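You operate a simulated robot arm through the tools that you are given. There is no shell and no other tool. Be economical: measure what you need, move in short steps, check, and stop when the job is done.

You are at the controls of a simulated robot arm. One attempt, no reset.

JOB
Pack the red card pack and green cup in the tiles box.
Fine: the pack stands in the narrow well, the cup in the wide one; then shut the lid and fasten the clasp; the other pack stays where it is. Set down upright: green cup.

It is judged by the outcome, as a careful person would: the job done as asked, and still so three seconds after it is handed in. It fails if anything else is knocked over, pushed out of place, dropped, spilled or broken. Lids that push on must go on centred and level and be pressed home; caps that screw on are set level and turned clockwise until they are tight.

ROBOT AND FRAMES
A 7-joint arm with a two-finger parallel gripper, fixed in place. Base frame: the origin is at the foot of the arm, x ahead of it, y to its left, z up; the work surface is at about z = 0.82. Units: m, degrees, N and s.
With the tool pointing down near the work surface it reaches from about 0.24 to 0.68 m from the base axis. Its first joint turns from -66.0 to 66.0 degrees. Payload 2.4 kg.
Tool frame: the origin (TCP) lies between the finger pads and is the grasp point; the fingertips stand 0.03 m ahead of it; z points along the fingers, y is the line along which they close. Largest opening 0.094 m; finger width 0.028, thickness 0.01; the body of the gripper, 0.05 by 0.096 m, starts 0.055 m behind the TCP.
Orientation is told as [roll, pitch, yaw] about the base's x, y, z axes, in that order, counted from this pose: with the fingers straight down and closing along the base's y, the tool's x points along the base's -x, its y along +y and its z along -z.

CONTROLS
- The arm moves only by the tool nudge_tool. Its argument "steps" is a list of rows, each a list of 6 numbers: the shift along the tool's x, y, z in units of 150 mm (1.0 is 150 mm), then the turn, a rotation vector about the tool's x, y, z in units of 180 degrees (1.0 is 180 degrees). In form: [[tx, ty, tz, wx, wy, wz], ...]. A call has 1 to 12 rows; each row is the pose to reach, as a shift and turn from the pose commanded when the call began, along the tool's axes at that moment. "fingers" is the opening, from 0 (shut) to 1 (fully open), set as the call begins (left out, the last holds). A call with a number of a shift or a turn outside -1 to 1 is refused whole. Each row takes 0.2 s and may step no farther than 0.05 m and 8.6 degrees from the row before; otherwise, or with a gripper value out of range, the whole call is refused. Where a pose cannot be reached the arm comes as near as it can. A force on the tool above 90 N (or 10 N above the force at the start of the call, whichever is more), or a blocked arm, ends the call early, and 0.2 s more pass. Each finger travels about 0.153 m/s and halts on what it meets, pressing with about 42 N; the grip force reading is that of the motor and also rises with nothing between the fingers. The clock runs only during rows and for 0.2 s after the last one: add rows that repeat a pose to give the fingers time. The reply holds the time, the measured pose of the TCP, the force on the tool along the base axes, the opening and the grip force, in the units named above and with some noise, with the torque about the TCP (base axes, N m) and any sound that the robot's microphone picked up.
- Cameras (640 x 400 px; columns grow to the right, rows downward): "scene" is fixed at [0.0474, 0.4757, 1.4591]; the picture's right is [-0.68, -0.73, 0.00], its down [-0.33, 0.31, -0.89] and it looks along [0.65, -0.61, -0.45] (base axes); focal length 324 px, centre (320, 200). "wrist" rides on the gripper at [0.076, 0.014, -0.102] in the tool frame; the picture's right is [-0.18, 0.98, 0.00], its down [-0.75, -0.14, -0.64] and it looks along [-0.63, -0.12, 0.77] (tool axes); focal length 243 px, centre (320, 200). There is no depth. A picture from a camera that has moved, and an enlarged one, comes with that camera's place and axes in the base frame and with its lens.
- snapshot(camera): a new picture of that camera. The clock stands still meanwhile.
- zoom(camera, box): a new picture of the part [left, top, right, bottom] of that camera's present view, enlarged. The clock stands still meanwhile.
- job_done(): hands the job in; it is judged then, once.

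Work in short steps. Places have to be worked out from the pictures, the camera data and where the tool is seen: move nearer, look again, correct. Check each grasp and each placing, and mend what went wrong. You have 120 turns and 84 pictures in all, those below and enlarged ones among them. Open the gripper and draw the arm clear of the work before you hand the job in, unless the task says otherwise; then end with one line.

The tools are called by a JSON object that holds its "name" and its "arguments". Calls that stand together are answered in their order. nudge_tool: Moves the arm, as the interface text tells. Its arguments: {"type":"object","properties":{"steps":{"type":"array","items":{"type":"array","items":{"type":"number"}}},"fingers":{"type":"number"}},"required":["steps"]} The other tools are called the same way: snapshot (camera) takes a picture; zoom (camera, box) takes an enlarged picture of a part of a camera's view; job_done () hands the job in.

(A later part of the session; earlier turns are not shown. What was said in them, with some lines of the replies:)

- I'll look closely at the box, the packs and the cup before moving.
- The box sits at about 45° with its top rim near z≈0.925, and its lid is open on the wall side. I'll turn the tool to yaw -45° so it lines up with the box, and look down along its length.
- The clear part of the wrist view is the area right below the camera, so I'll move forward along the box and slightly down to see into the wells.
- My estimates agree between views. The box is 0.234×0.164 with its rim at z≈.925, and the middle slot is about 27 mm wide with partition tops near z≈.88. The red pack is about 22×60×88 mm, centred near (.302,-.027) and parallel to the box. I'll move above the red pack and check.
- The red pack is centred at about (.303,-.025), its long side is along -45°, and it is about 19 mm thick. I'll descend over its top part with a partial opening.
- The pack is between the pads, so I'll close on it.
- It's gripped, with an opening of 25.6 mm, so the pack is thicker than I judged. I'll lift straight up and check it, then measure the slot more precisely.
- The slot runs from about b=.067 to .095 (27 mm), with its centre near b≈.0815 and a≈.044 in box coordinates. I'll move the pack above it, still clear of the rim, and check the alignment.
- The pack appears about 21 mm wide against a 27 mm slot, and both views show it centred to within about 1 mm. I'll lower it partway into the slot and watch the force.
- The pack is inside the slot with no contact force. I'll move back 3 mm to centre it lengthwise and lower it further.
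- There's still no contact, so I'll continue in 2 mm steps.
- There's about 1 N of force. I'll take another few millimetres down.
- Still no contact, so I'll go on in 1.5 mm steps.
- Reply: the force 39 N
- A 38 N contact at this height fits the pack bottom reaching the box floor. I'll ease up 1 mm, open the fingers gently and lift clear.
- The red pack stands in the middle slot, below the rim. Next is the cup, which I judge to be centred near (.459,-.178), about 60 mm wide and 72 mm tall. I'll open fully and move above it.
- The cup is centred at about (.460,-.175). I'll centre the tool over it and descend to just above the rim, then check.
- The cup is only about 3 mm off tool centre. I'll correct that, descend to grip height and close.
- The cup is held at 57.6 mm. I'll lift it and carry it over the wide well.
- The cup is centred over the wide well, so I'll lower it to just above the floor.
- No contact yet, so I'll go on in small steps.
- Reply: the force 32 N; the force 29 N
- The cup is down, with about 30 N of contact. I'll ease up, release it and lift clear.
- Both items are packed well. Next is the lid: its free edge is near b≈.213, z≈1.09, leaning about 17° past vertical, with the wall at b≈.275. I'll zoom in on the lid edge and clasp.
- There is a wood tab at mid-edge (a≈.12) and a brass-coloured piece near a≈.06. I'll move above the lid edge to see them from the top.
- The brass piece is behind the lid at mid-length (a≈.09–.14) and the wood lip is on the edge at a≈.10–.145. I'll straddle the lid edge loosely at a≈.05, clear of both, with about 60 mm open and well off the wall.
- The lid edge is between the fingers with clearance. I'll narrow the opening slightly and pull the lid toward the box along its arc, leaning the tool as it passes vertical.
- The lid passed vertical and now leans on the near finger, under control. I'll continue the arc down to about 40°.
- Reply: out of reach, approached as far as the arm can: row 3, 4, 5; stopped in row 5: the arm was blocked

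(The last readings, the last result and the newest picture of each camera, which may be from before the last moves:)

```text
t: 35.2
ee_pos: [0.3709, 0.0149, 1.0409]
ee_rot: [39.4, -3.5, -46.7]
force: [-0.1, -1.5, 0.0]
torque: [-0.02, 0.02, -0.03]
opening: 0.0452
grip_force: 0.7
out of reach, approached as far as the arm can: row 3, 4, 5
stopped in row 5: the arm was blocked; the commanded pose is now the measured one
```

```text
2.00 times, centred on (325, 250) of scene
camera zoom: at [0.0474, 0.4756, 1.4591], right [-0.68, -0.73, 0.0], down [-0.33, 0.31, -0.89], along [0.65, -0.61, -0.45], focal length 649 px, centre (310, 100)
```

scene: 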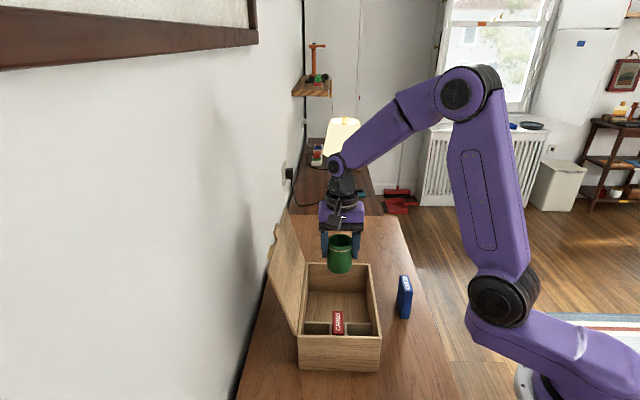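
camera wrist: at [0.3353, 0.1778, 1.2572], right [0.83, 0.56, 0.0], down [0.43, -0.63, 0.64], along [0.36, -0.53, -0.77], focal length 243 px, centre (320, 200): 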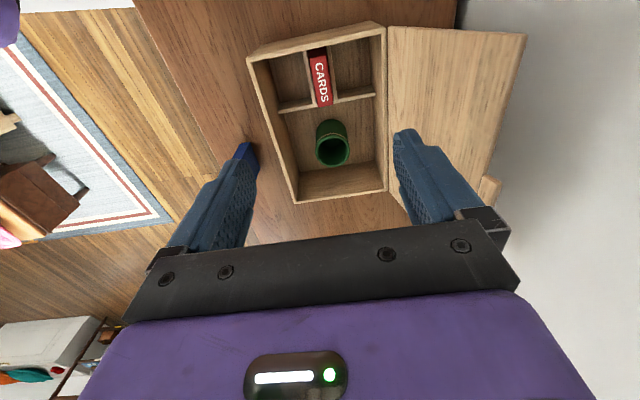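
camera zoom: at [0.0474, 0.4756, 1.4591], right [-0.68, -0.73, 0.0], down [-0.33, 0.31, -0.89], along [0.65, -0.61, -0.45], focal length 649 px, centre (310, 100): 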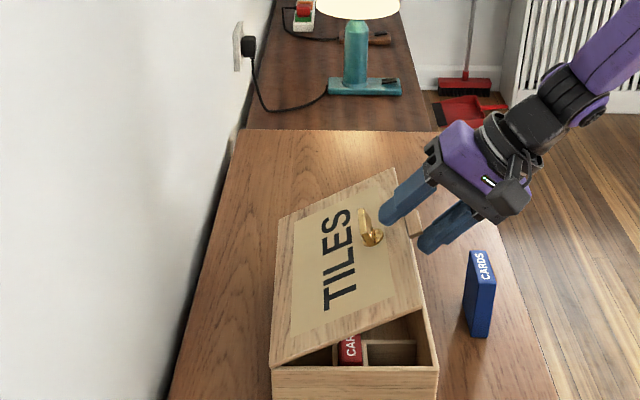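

The tool reached its limit and slid toward the lip, and the lid is now low, at roughly 25°. I'll look closer before moving.

{"name": "zoom", "arguments": {"camera": "scene", "box": [310, 220, 390, 320]}}

{"name": "snapshot", "arguments": {"camera": "wrist"}}

```text
4.00 times, centred on (350, 270) of scene
camera zoom: at [0.0474, 0.4756, 1.4591], right [-0.68, -0.73, 0.0], down [-0.33, 0.31, -0.89], along [0.65, -0.61, -0.45], focal length 1298 px, centre (200, -80)
```

zoom: 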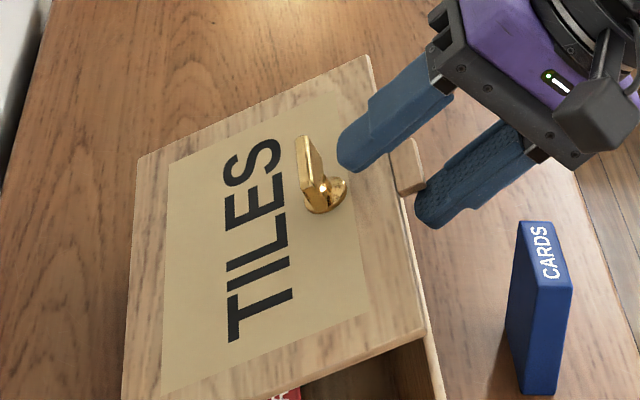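

```text
43 pictures are left
camera wrist: at [0.2755, 0.0375, 1.1241], right [0.65, 0.41, 0.64], down [0.12, -0.88, 0.45], along [0.75, -0.22, -0.63], focal length 243 px, centre (320, 200)
```

wrist: 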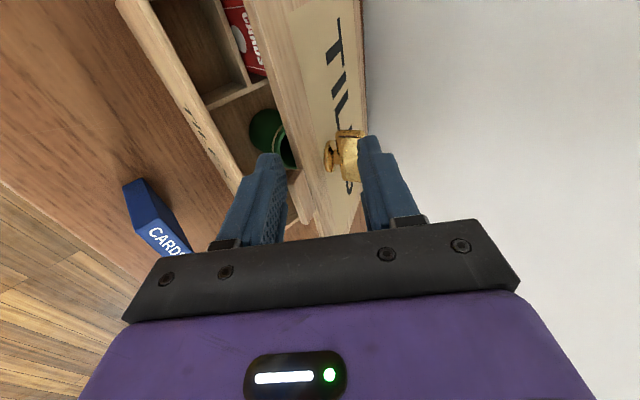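

The latch is a brass turn-knob at about a≈.12, and the upper finger is close beside it. I'll shift the tool about 25 mm away from the knob, still supporting the lid from below.

{"name": "nudge_tool", "arguments": {"steps": [[0.06, 0, 0, 0, 0, 0], [0.12, 0, 0, 0, 0, 0], [0.17, 0, 0, 0, 0, 0]]}}

{"name": "zoom", "arguments": {"camera": "scene", "box": [300, 210, 396, 330]}}

```text
t: 36.0
ee_pos: [0.354, 0.035, 1.0403]
ee_rot: [39.5, -3.5, -46.6]
force: [0.1, 0.3, -1.3]
torque: [0.01, 0.05, 0.0]
opening: 0.0451
grip_force: 0.1
```

```text
3.33 times, centred on (348, 270) of scene
camera zoom: at [0.0474, 0.4757, 1.4591], right [-0.68, -0.73, 0.0], down [-0.33, 0.31, -0.89], along [0.65, -0.61, -0.45], focal length 1082 px, centre (227, -33)
```

zoom: 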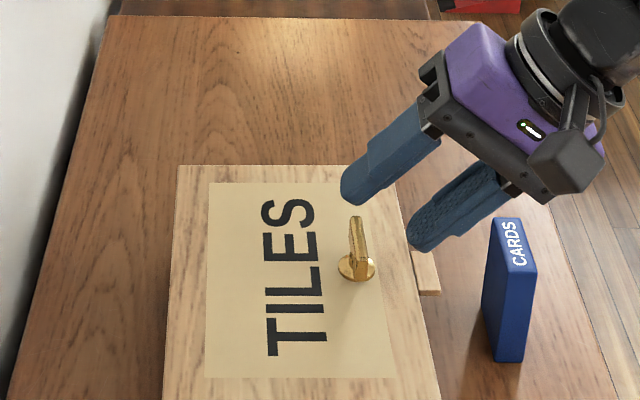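

The lid slid off and is now closed. I'll back the tool away along its own axis and return it to vertical for a good look at the clasp.

{"name": "nudge_tool", "arguments": {"steps": [[0, 0, -0.25, 0, 0, 0], [0, 0, -0.5, 0, 0, 0], [0, 0.1, -0.7, 0.044, 0, 0], [0, 0.2, -0.9, 0.088, 0, 0], [0, 0.25, -1, 0.132, 0, 0], [0, 0.25, -1, 0.176, 0, 0], [0, 0.25, -1, 0.219, 0, 0]]}}

{"name": "zoom", "arguments": {"camera": "scene", "box": [290, 240, 402, 380]}}

{"name": "zoom", "arguments": {"camera": "wrist", "box": [160, 0, 480, 240]}}

```text
t: 37.6
ee_pos: [0.2995, -0.0056, 1.1789]
ee_rot: [0.1, -3.6, -46.7]
force: [0.3, -0.5, -1.0]
torque: [-0.05, 0.02, -0.03]
opening: 0.0449
grip_force: 0.1
```

```text
2.86 times, centred on (346, 310) of scene
camera zoom: at [0.0474, 0.4757, 1.4591], right [-0.68, -0.73, 0.0], down [-0.33, 0.31, -0.89], along [0.65, -0.61, -0.45], focal length 927 px, centre (246, -114)
```

zoom: 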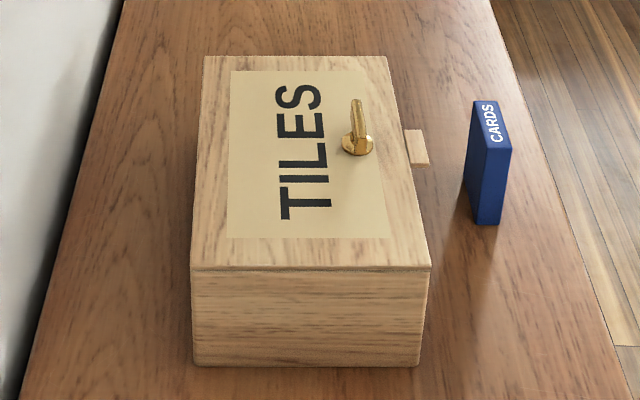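

```text
1.67 times, centred on (320, 120) of wrist
camera zoom: at [0.2539, 0.0641, 1.2763], right [0.84, 0.54, 0.01], down [0.39, -0.62, 0.69], along [0.38, -0.57, -0.73], focal length 404 px, centre (320, 333)
```

zoom: 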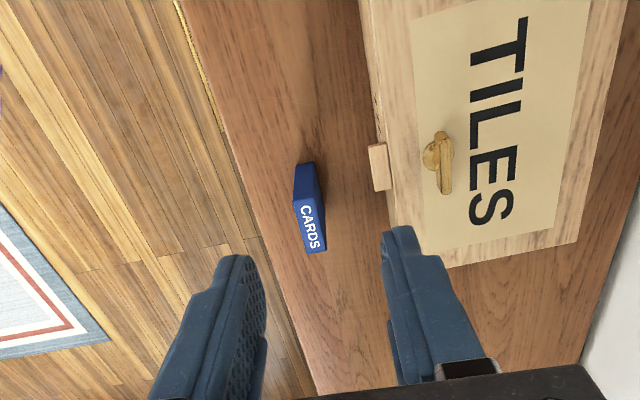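

The lid is closed and flush. The clasp is a brass turn-lever whose bar now lies along the box's length. I'll level the tool and get a close view of it.

{"name": "nudge_tool", "arguments": {"steps": [[-0.08, 0.11, 0.18, 0, 0.005, -0.002], [-0.16, 0.22, 0.36, 0, 0.01, -0.004], [-0.24, 0.33, 0.54, 0, 0.015, -0.006], [-0.32, 0.44, 0.72, 0, 0.02, -0.0094], [-0.377, 0.511, 0.86, 0, 0.02, -0.0094], [-0.377, 0.511, 0.86, 0, 0.02, -0.0094]], "fingers": 0.9}}

{"name": "zoom", "arguments": {"camera": "wrist", "box": [220, 20, 420, 170]}}

{"name": "zoom", "arguments": {"camera": "scene", "box": [325, 265, 373, 315]}}

```text
t: 39.0
ee_pos: [0.3983, 0.0002, 1.0561]
ee_rot: [0.3, 0.1, -44.9]
force: [-0.1, 0.7, 0.0]
torque: [0.0, 0.01, 0.0]
opening: 0.0848
grip_force: 0.0
```

```text
2.67 times, centred on (320, 95) of wrist
camera zoom: at [0.3554, 0.064, 1.1585], right [0.82, 0.57, 0.0], down [0.43, -0.63, 0.64], along [0.36, -0.53, -0.77], focal length 647 px, centre (320, 480)
```

zoom: 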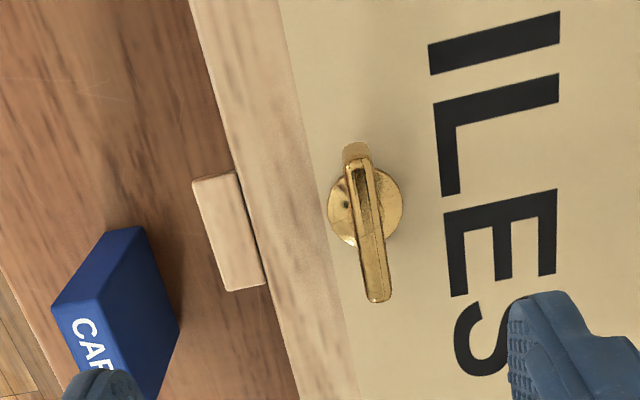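

```text
8.00 times, centred on (349, 290) of scene
camera zoom: at [0.0474, 0.4757, 1.4591], right [-0.68, -0.73, 0.0], down [-0.33, 0.31, -0.89], along [0.65, -0.61, -0.45], focal length 2596 px, centre (88, -520)
```

zoom: 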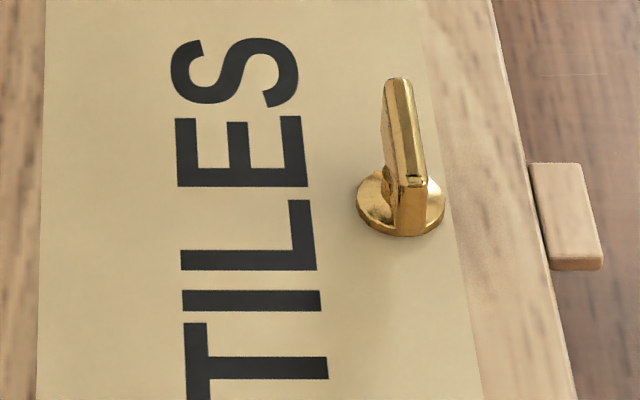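

The lever's pivot is near a≈.120, b≈.034, and its bar spans a≈.105–.146, about 20 mm tall. I'll come down over it, pads on either side, stopping just above first.

{"name": "nudge_tool", "arguments": {"steps": [[0.06, 0.11, 0, 0, 0, 0], [0.06, 0.11, 0.2, 0, 0, 0], [0.06, 0.11, 0.37, 0, 0, 0], [0.06, 0.11, 0.37, 0, 0, 0]], "fingers": 0.4}}

{"name": "zoom", "arguments": {"camera": "wrist", "box": [220, 40, 440, 200]}}

{"name": "zoom", "arguments": {"camera": "scene", "box": [317, 250, 381, 315]}}

```text
t: 40.0
ee_pos: [0.4039, 0.018, 0.9994]
ee_rot: [0.2, 0.1, -44.9]
force: [0.7, 0.2, 0.2]
torque: [-0.01, -0.01, -0.02]
opening: 0.0375
grip_force: 0.1
```

```text
2.50 times, centred on (330, 120) of wrist
camera zoom: at [0.361, 0.0823, 1.101], right [0.82, 0.57, 0.0], down [0.43, -0.63, 0.64], along [0.36, -0.53, -0.77], focal length 606 px, centre (295, 400)
```

zoom: 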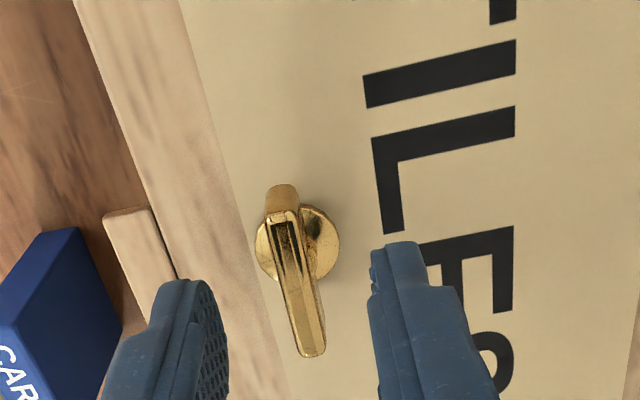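

```text
6.15 times, centred on (349, 282) of scene
camera zoom: at [0.0474, 0.4757, 1.4591], right [-0.68, -0.73, 0.0], down [-0.33, 0.31, -0.89], along [0.65, -0.61, -0.45], focal length 1996 px, centre (142, -308)
```

zoom: 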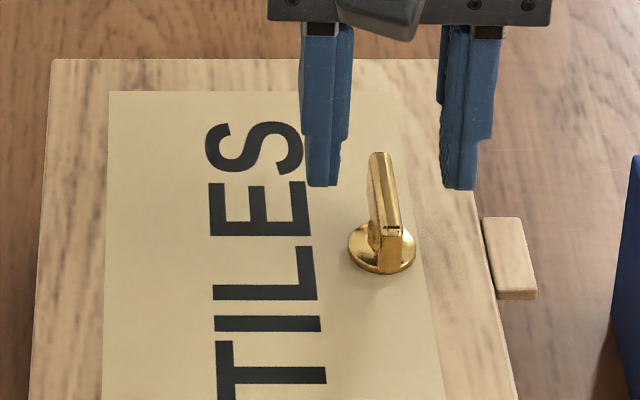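

The lever is between the pads, within about 1–2 mm of centre. I'll go down so the tips are just above its disc, then close on the bar.

{"name": "nudge_tool", "arguments": {"steps": [[0, 0.007, 0.08, 0, 0, 0], [0, 0.007, 0.15, 0, 0, 0], [0, 0.007, 0.15, 0, 0, 0]]}}

{"name": "nudge_tool", "arguments": {"steps": [[0, 0, 0, 0, 0, 0], [0, 0, 0, 0, 0, 0]], "fingers": 0}}

{"name": "zoom", "arguments": {"camera": "scene", "box": [317, 250, 381, 315]}}

```text
t: 40.8
ee_pos: [0.4056, 0.0177, 0.9764]
ee_rot: [0.1, 0.1, -44.9]
force: [-0.5, 0.0, -1.6]
torque: [-0.03, -0.03, 0.0]
opening: 0.0378
grip_force: 0.0
```

```text
t: 41.4
ee_pos: [0.4054, 0.0186, 0.9757]
ee_rot: [0.1, 0.1, -44.8]
force: [-2.5, -1.3, 0.0]
torque: [0.12, 0.17, 0.01]
opening: 0.0085
grip_force: 42.3
```

```text
6.15 times, centred on (349, 282) of scene
camera zoom: at [0.0474, 0.4757, 1.4591], right [-0.68, -0.73, 0.0], down [-0.33, 0.31, -0.89], along [0.65, -0.61, -0.45], focal length 1996 px, centre (142, -308)
```

zoom: 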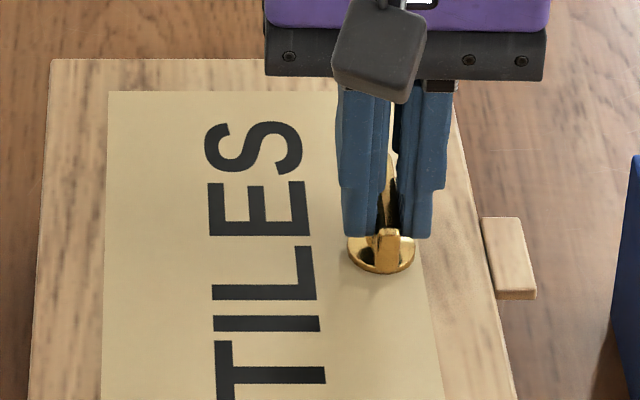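

The lever is gripped at 8.5 mm. I'll try a small clockwise turn of about 22° (toward the front lip) and check the torque.

{"name": "nudge_tool", "arguments": {"steps": [[0, 0, 0, 0, 0, 0.0417], [0, 0, 0, 0, 0, 0.0833], [0, 0, 0, 0, 0, 0.125]]}}

{"name": "zoom", "arguments": {"camera": "scene", "box": [317, 250, 381, 315]}}

```text
t: 42.2
ee_pos: [0.4066, 0.0196, 0.9771]
ee_rot: [0.2, 0.1, -67.6]
force: [1.8, -2.1, -0.2]
torque: [-1.03, -0.36, -0.01]
opening: 0.0084
grip_force: 41.9
```

```text
6.15 times, centred on (349, 282) of scene
camera zoom: at [0.0475, 0.4757, 1.4591], right [-0.68, -0.73, 0.0], down [-0.33, 0.31, -0.89], along [0.65, -0.61, -0.45], focal length 1996 px, centre (142, -308)
```

zoom: 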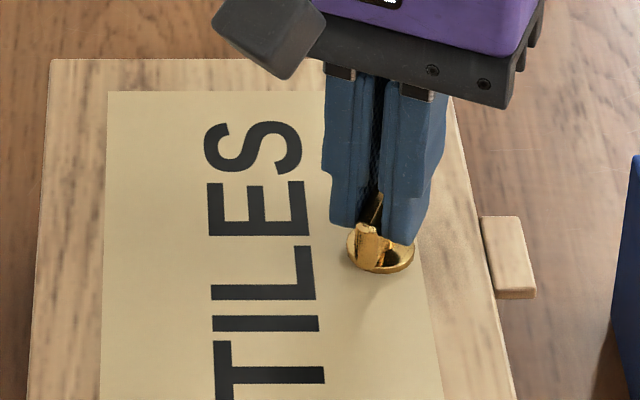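

The lever turns freely in that direction, so I'll continue.

{"name": "nudge_tool", "arguments": {"steps": [[0, 0, 0, 0, 0, 0.0417], [0, 0, 0, 0, 0, 0.0833], [0, 0, 0, 0, 0, 0.125], [0, 0, 0, 0, 0, 0.1667], [0, 0, 0, 0, 0, 0.2083], [0, 0, 0, 0, 0, 0.25]]}}

{"name": "zoom", "arguments": {"camera": "scene", "box": [317, 250, 381, 315]}}

```text
t: 43.6
ee_pos: [0.4065, 0.0216, 0.9756]
ee_rot: [0.0, 0.2, -112.7]
force: [2.7, -3.1, -0.6]
torque: [0.08, -0.12, 0.01]
opening: 0.0083
grip_force: 42.1
```

```text
6.15 times, centred on (349, 282) of scene
camera zoom: at [0.0475, 0.4756, 1.4591], right [-0.68, -0.73, 0.0], down [-0.33, 0.31, -0.89], along [0.65, -0.61, -0.45], focal length 1996 px, centre (142, -308)
```

zoom: 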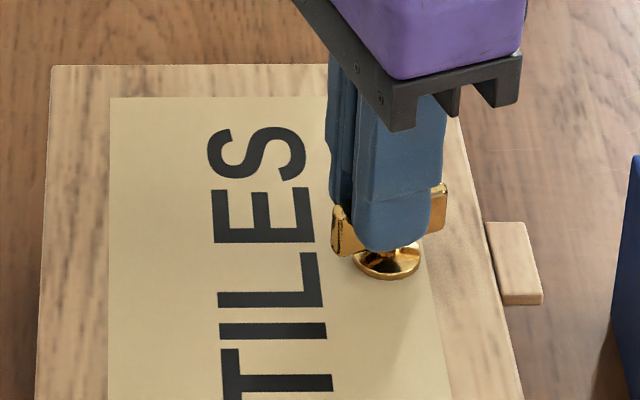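

It's at 67°, and the box has shifted about 2 mm because the grip is slightly off the pivot. I'll finish the quarter turn with a small compensating shift.

{"name": "nudge_tool", "arguments": {"steps": [[-0.01, -0.007, 0, 0, 0, 0.0417], [-0.02, -0.013, 0, 0, 0, 0.0833], [-0.03, -0.02, 0, 0, 0, 0.125], [-0.03, -0.02, 0, 0, 0, 0.125]]}}

{"name": "zoom", "arguments": {"camera": "scene", "box": [317, 250, 381, 315]}}

```text
t: 44.6
ee_pos: [0.4007, 0.0176, 0.9751]
ee_rot: [0.1, 0.4, -135.0]
force: [4.9, 2.8, 12.4]
torque: [0.46, -0.55, 0.47]
opening: 0.0084
grip_force: 41.7
```

```text
6.15 times, centred on (349, 282) of scene
camera zoom: at [0.0474, 0.4757, 1.4591], right [-0.68, -0.73, 0.0], down [-0.33, 0.31, -0.89], along [0.65, -0.61, -0.45], focal length 1996 px, centre (142, -308)
```

zoom: 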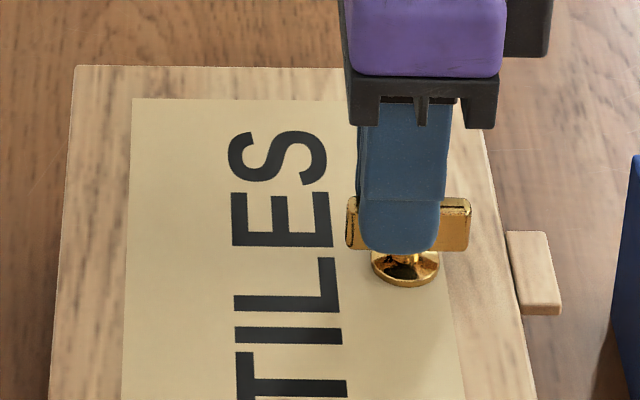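

The lever is across the box now, pointing to the front lip, but the box slid about 8–9 mm toward the front. While still holding the lever I'll slide it gently back.

{"name": "nudge_tool", "arguments": {"steps": [[0.02, 0, 0, 0, 0, 0], [0.04, 0, 0, 0, 0, 0], [0.055, 0, 0, 0, 0, 0], [0.055, 0, 0, 0, 0, 0]]}}

{"name": "zoom", "arguments": {"camera": "scene", "box": [290, 240, 402, 380]}}

```text
t: 45.6
ee_pos: [0.4038, 0.0226, 0.9757]
ee_rot: [-0.3, 0.0, -134.9]
force: [-4.6, -3.5, 1.6]
torque: [-1.04, 0.99, -0.03]
opening: 0.0084
grip_force: 42.1
```

```text
2.86 times, centred on (346, 310) of scene
camera zoom: at [0.0473, 0.4756, 1.4591], right [-0.68, -0.73, 0.0], down [-0.33, 0.31, -0.89], along [0.65, -0.61, -0.45], focal length 927 px, centre (246, -114)
```

zoom: 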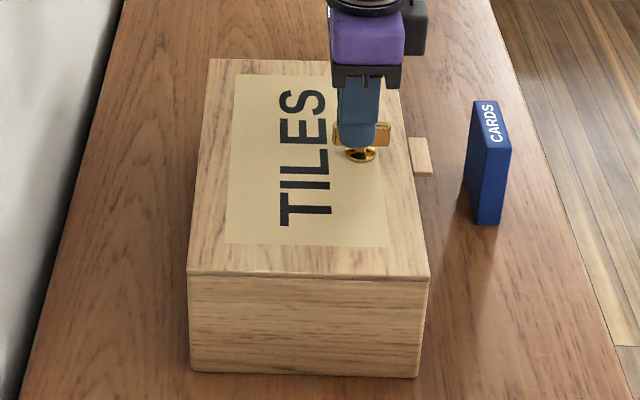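

The box is nearly back, with the lid flat. I'll release the lever, rise and inspect it from above.

{"name": "nudge_tool", "arguments": {"steps": [[0, 0, 0, 0, 0, 0], [0, 0, 0, 0, 0, 0]], "fingers": 0.4}}

{"name": "nudge_tool", "arguments": {"steps": [[0, 0, -0.2, 0, 0, 0], [0, 0, -0.5, 0, 0, 0], [0, 0, -0.75, 0, 0, 0]]}}

{"name": "snapshot", "arguments": {"camera": "wrist"}}

{"name": "zoom", "arguments": {"camera": "scene", "box": [317, 250, 381, 315]}}

```text
t: 46.2
ee_pos: [0.4047, 0.0231, 0.9754]
ee_rot: [0.0, 0.1, -134.9]
force: [0.6, -0.5, -0.1]
torque: [0.02, 0.0, -0.01]
opening: 0.0375
grip_force: 0.0
```

```text
t: 47.0
ee_pos: [0.4052, 0.0228, 1.0887]
ee_rot: [-0.1, 0.1, -135.0]
force: [0.1, 0.5, 0.3]
torque: [0.0, -0.01, 0.0]
opening: 0.0376
grip_force: 0.0
```

```text
30 pictures are left
camera wrist: at [0.4695, 0.0663, 1.1915], right [0.57, -0.82, 0.0], down [-0.63, -0.44, 0.64], along [-0.53, -0.36, -0.77], focal length 243 px, centre (320, 200)
```

wrist: 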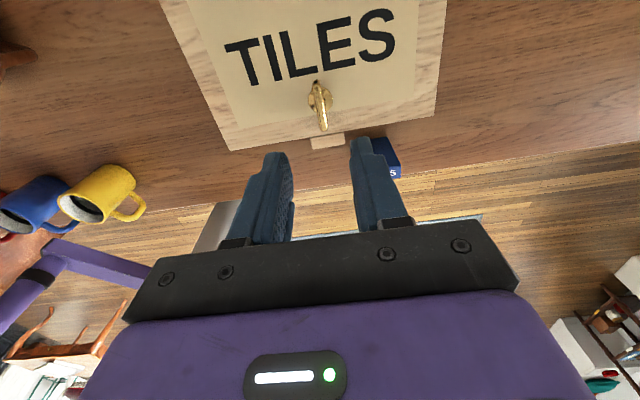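

```text
6.15 times, centred on (349, 282) of scene
camera zoom: at [0.0474, 0.4757, 1.4591], right [-0.68, -0.73, 0.0], down [-0.33, 0.31, -0.89], along [0.65, -0.61, -0.45], focal length 1996 px, centre (142, -308)
```

zoom: 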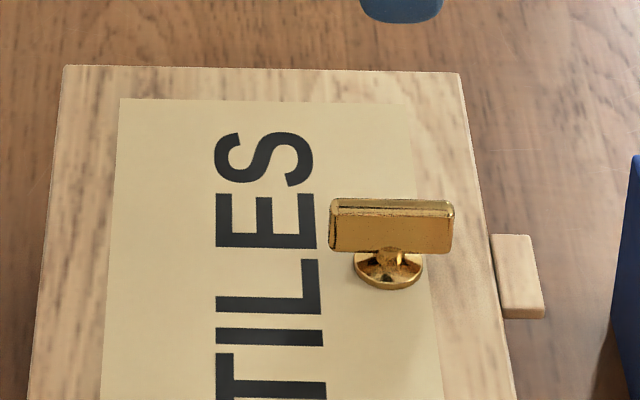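

The lever is across the front lip. The turn was free until about 90°, where torque rose and the box rotated slightly, so it has reached its stop. I'll draw the arm clear and do a final check.

{"name": "nudge_tool", "arguments": {"steps": [[0, 0, -0.3, 0, 0, 0], [0, 0, -0.6, 0, 0, 0], [0, 0, -0.9, 0, 0, 0]], "fingers": 1}}

{"name": "zoom", "arguments": {"camera": "scene", "box": [285, 250, 397, 380]}}

{"name": "zoom", "arguments": {"camera": "wrist", "box": [160, 0, 480, 200]}}

```text
t: 47.8
ee_pos: [0.4051, 0.0245, 1.2269]
ee_rot: [-0.2, 0.1, -134.9]
force: [-0.8, 0.1, -0.9]
torque: [0.01, -0.01, 0.02]
opening: 0.094
grip_force: 0.0
```

```text
3.08 times, centred on (341, 315) of scene
camera zoom: at [0.0474, 0.4757, 1.4591], right [-0.68, -0.73, 0.0], down [-0.33, 0.31, -0.89], along [0.65, -0.61, -0.45], focal length 998 px, centre (255, -154)
```

zoom: 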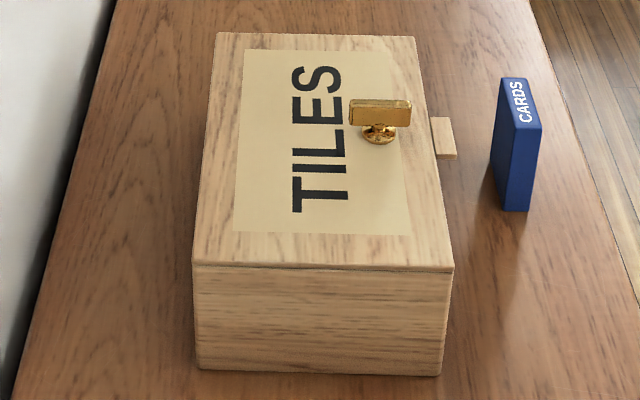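

```text
2.00 times, centred on (320, 100) of wrist
camera zoom: at [0.4696, 0.0674, 1.3283], right [0.57, -0.82, 0.0], down [-0.63, -0.44, 0.64], along [-0.53, -0.36, -0.77], focal length 485 px, centre (320, 400)
```

zoom: 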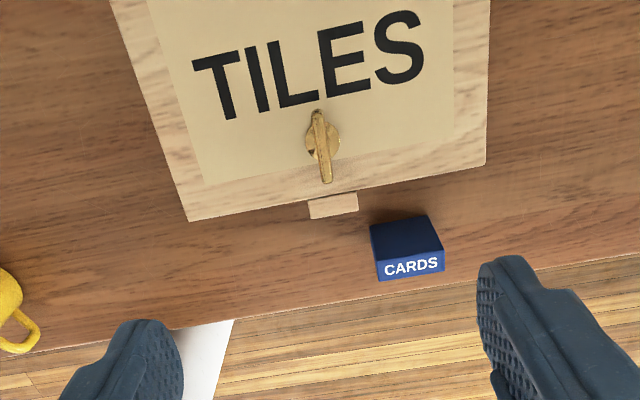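

The final view shows the lid shut and flush, the lever turned across the front, the blue pack in place, and the arm clear with the gripper open. I'm handing in the job.

{"name": "job_done", "arguments": {}}

```text
The job is handed in.
```

The red pack is standing in the narrow middle well and the green cup is upright in the wide one. The lid is shut, the clasp is turned to its stop and the blue pack wasn't touched. The lid slipped off the finger and fell shut over the last part, and turning the clasp left the box about 6 mm and 2° from where it started. I didn't try lifting the lid to test the clasp.
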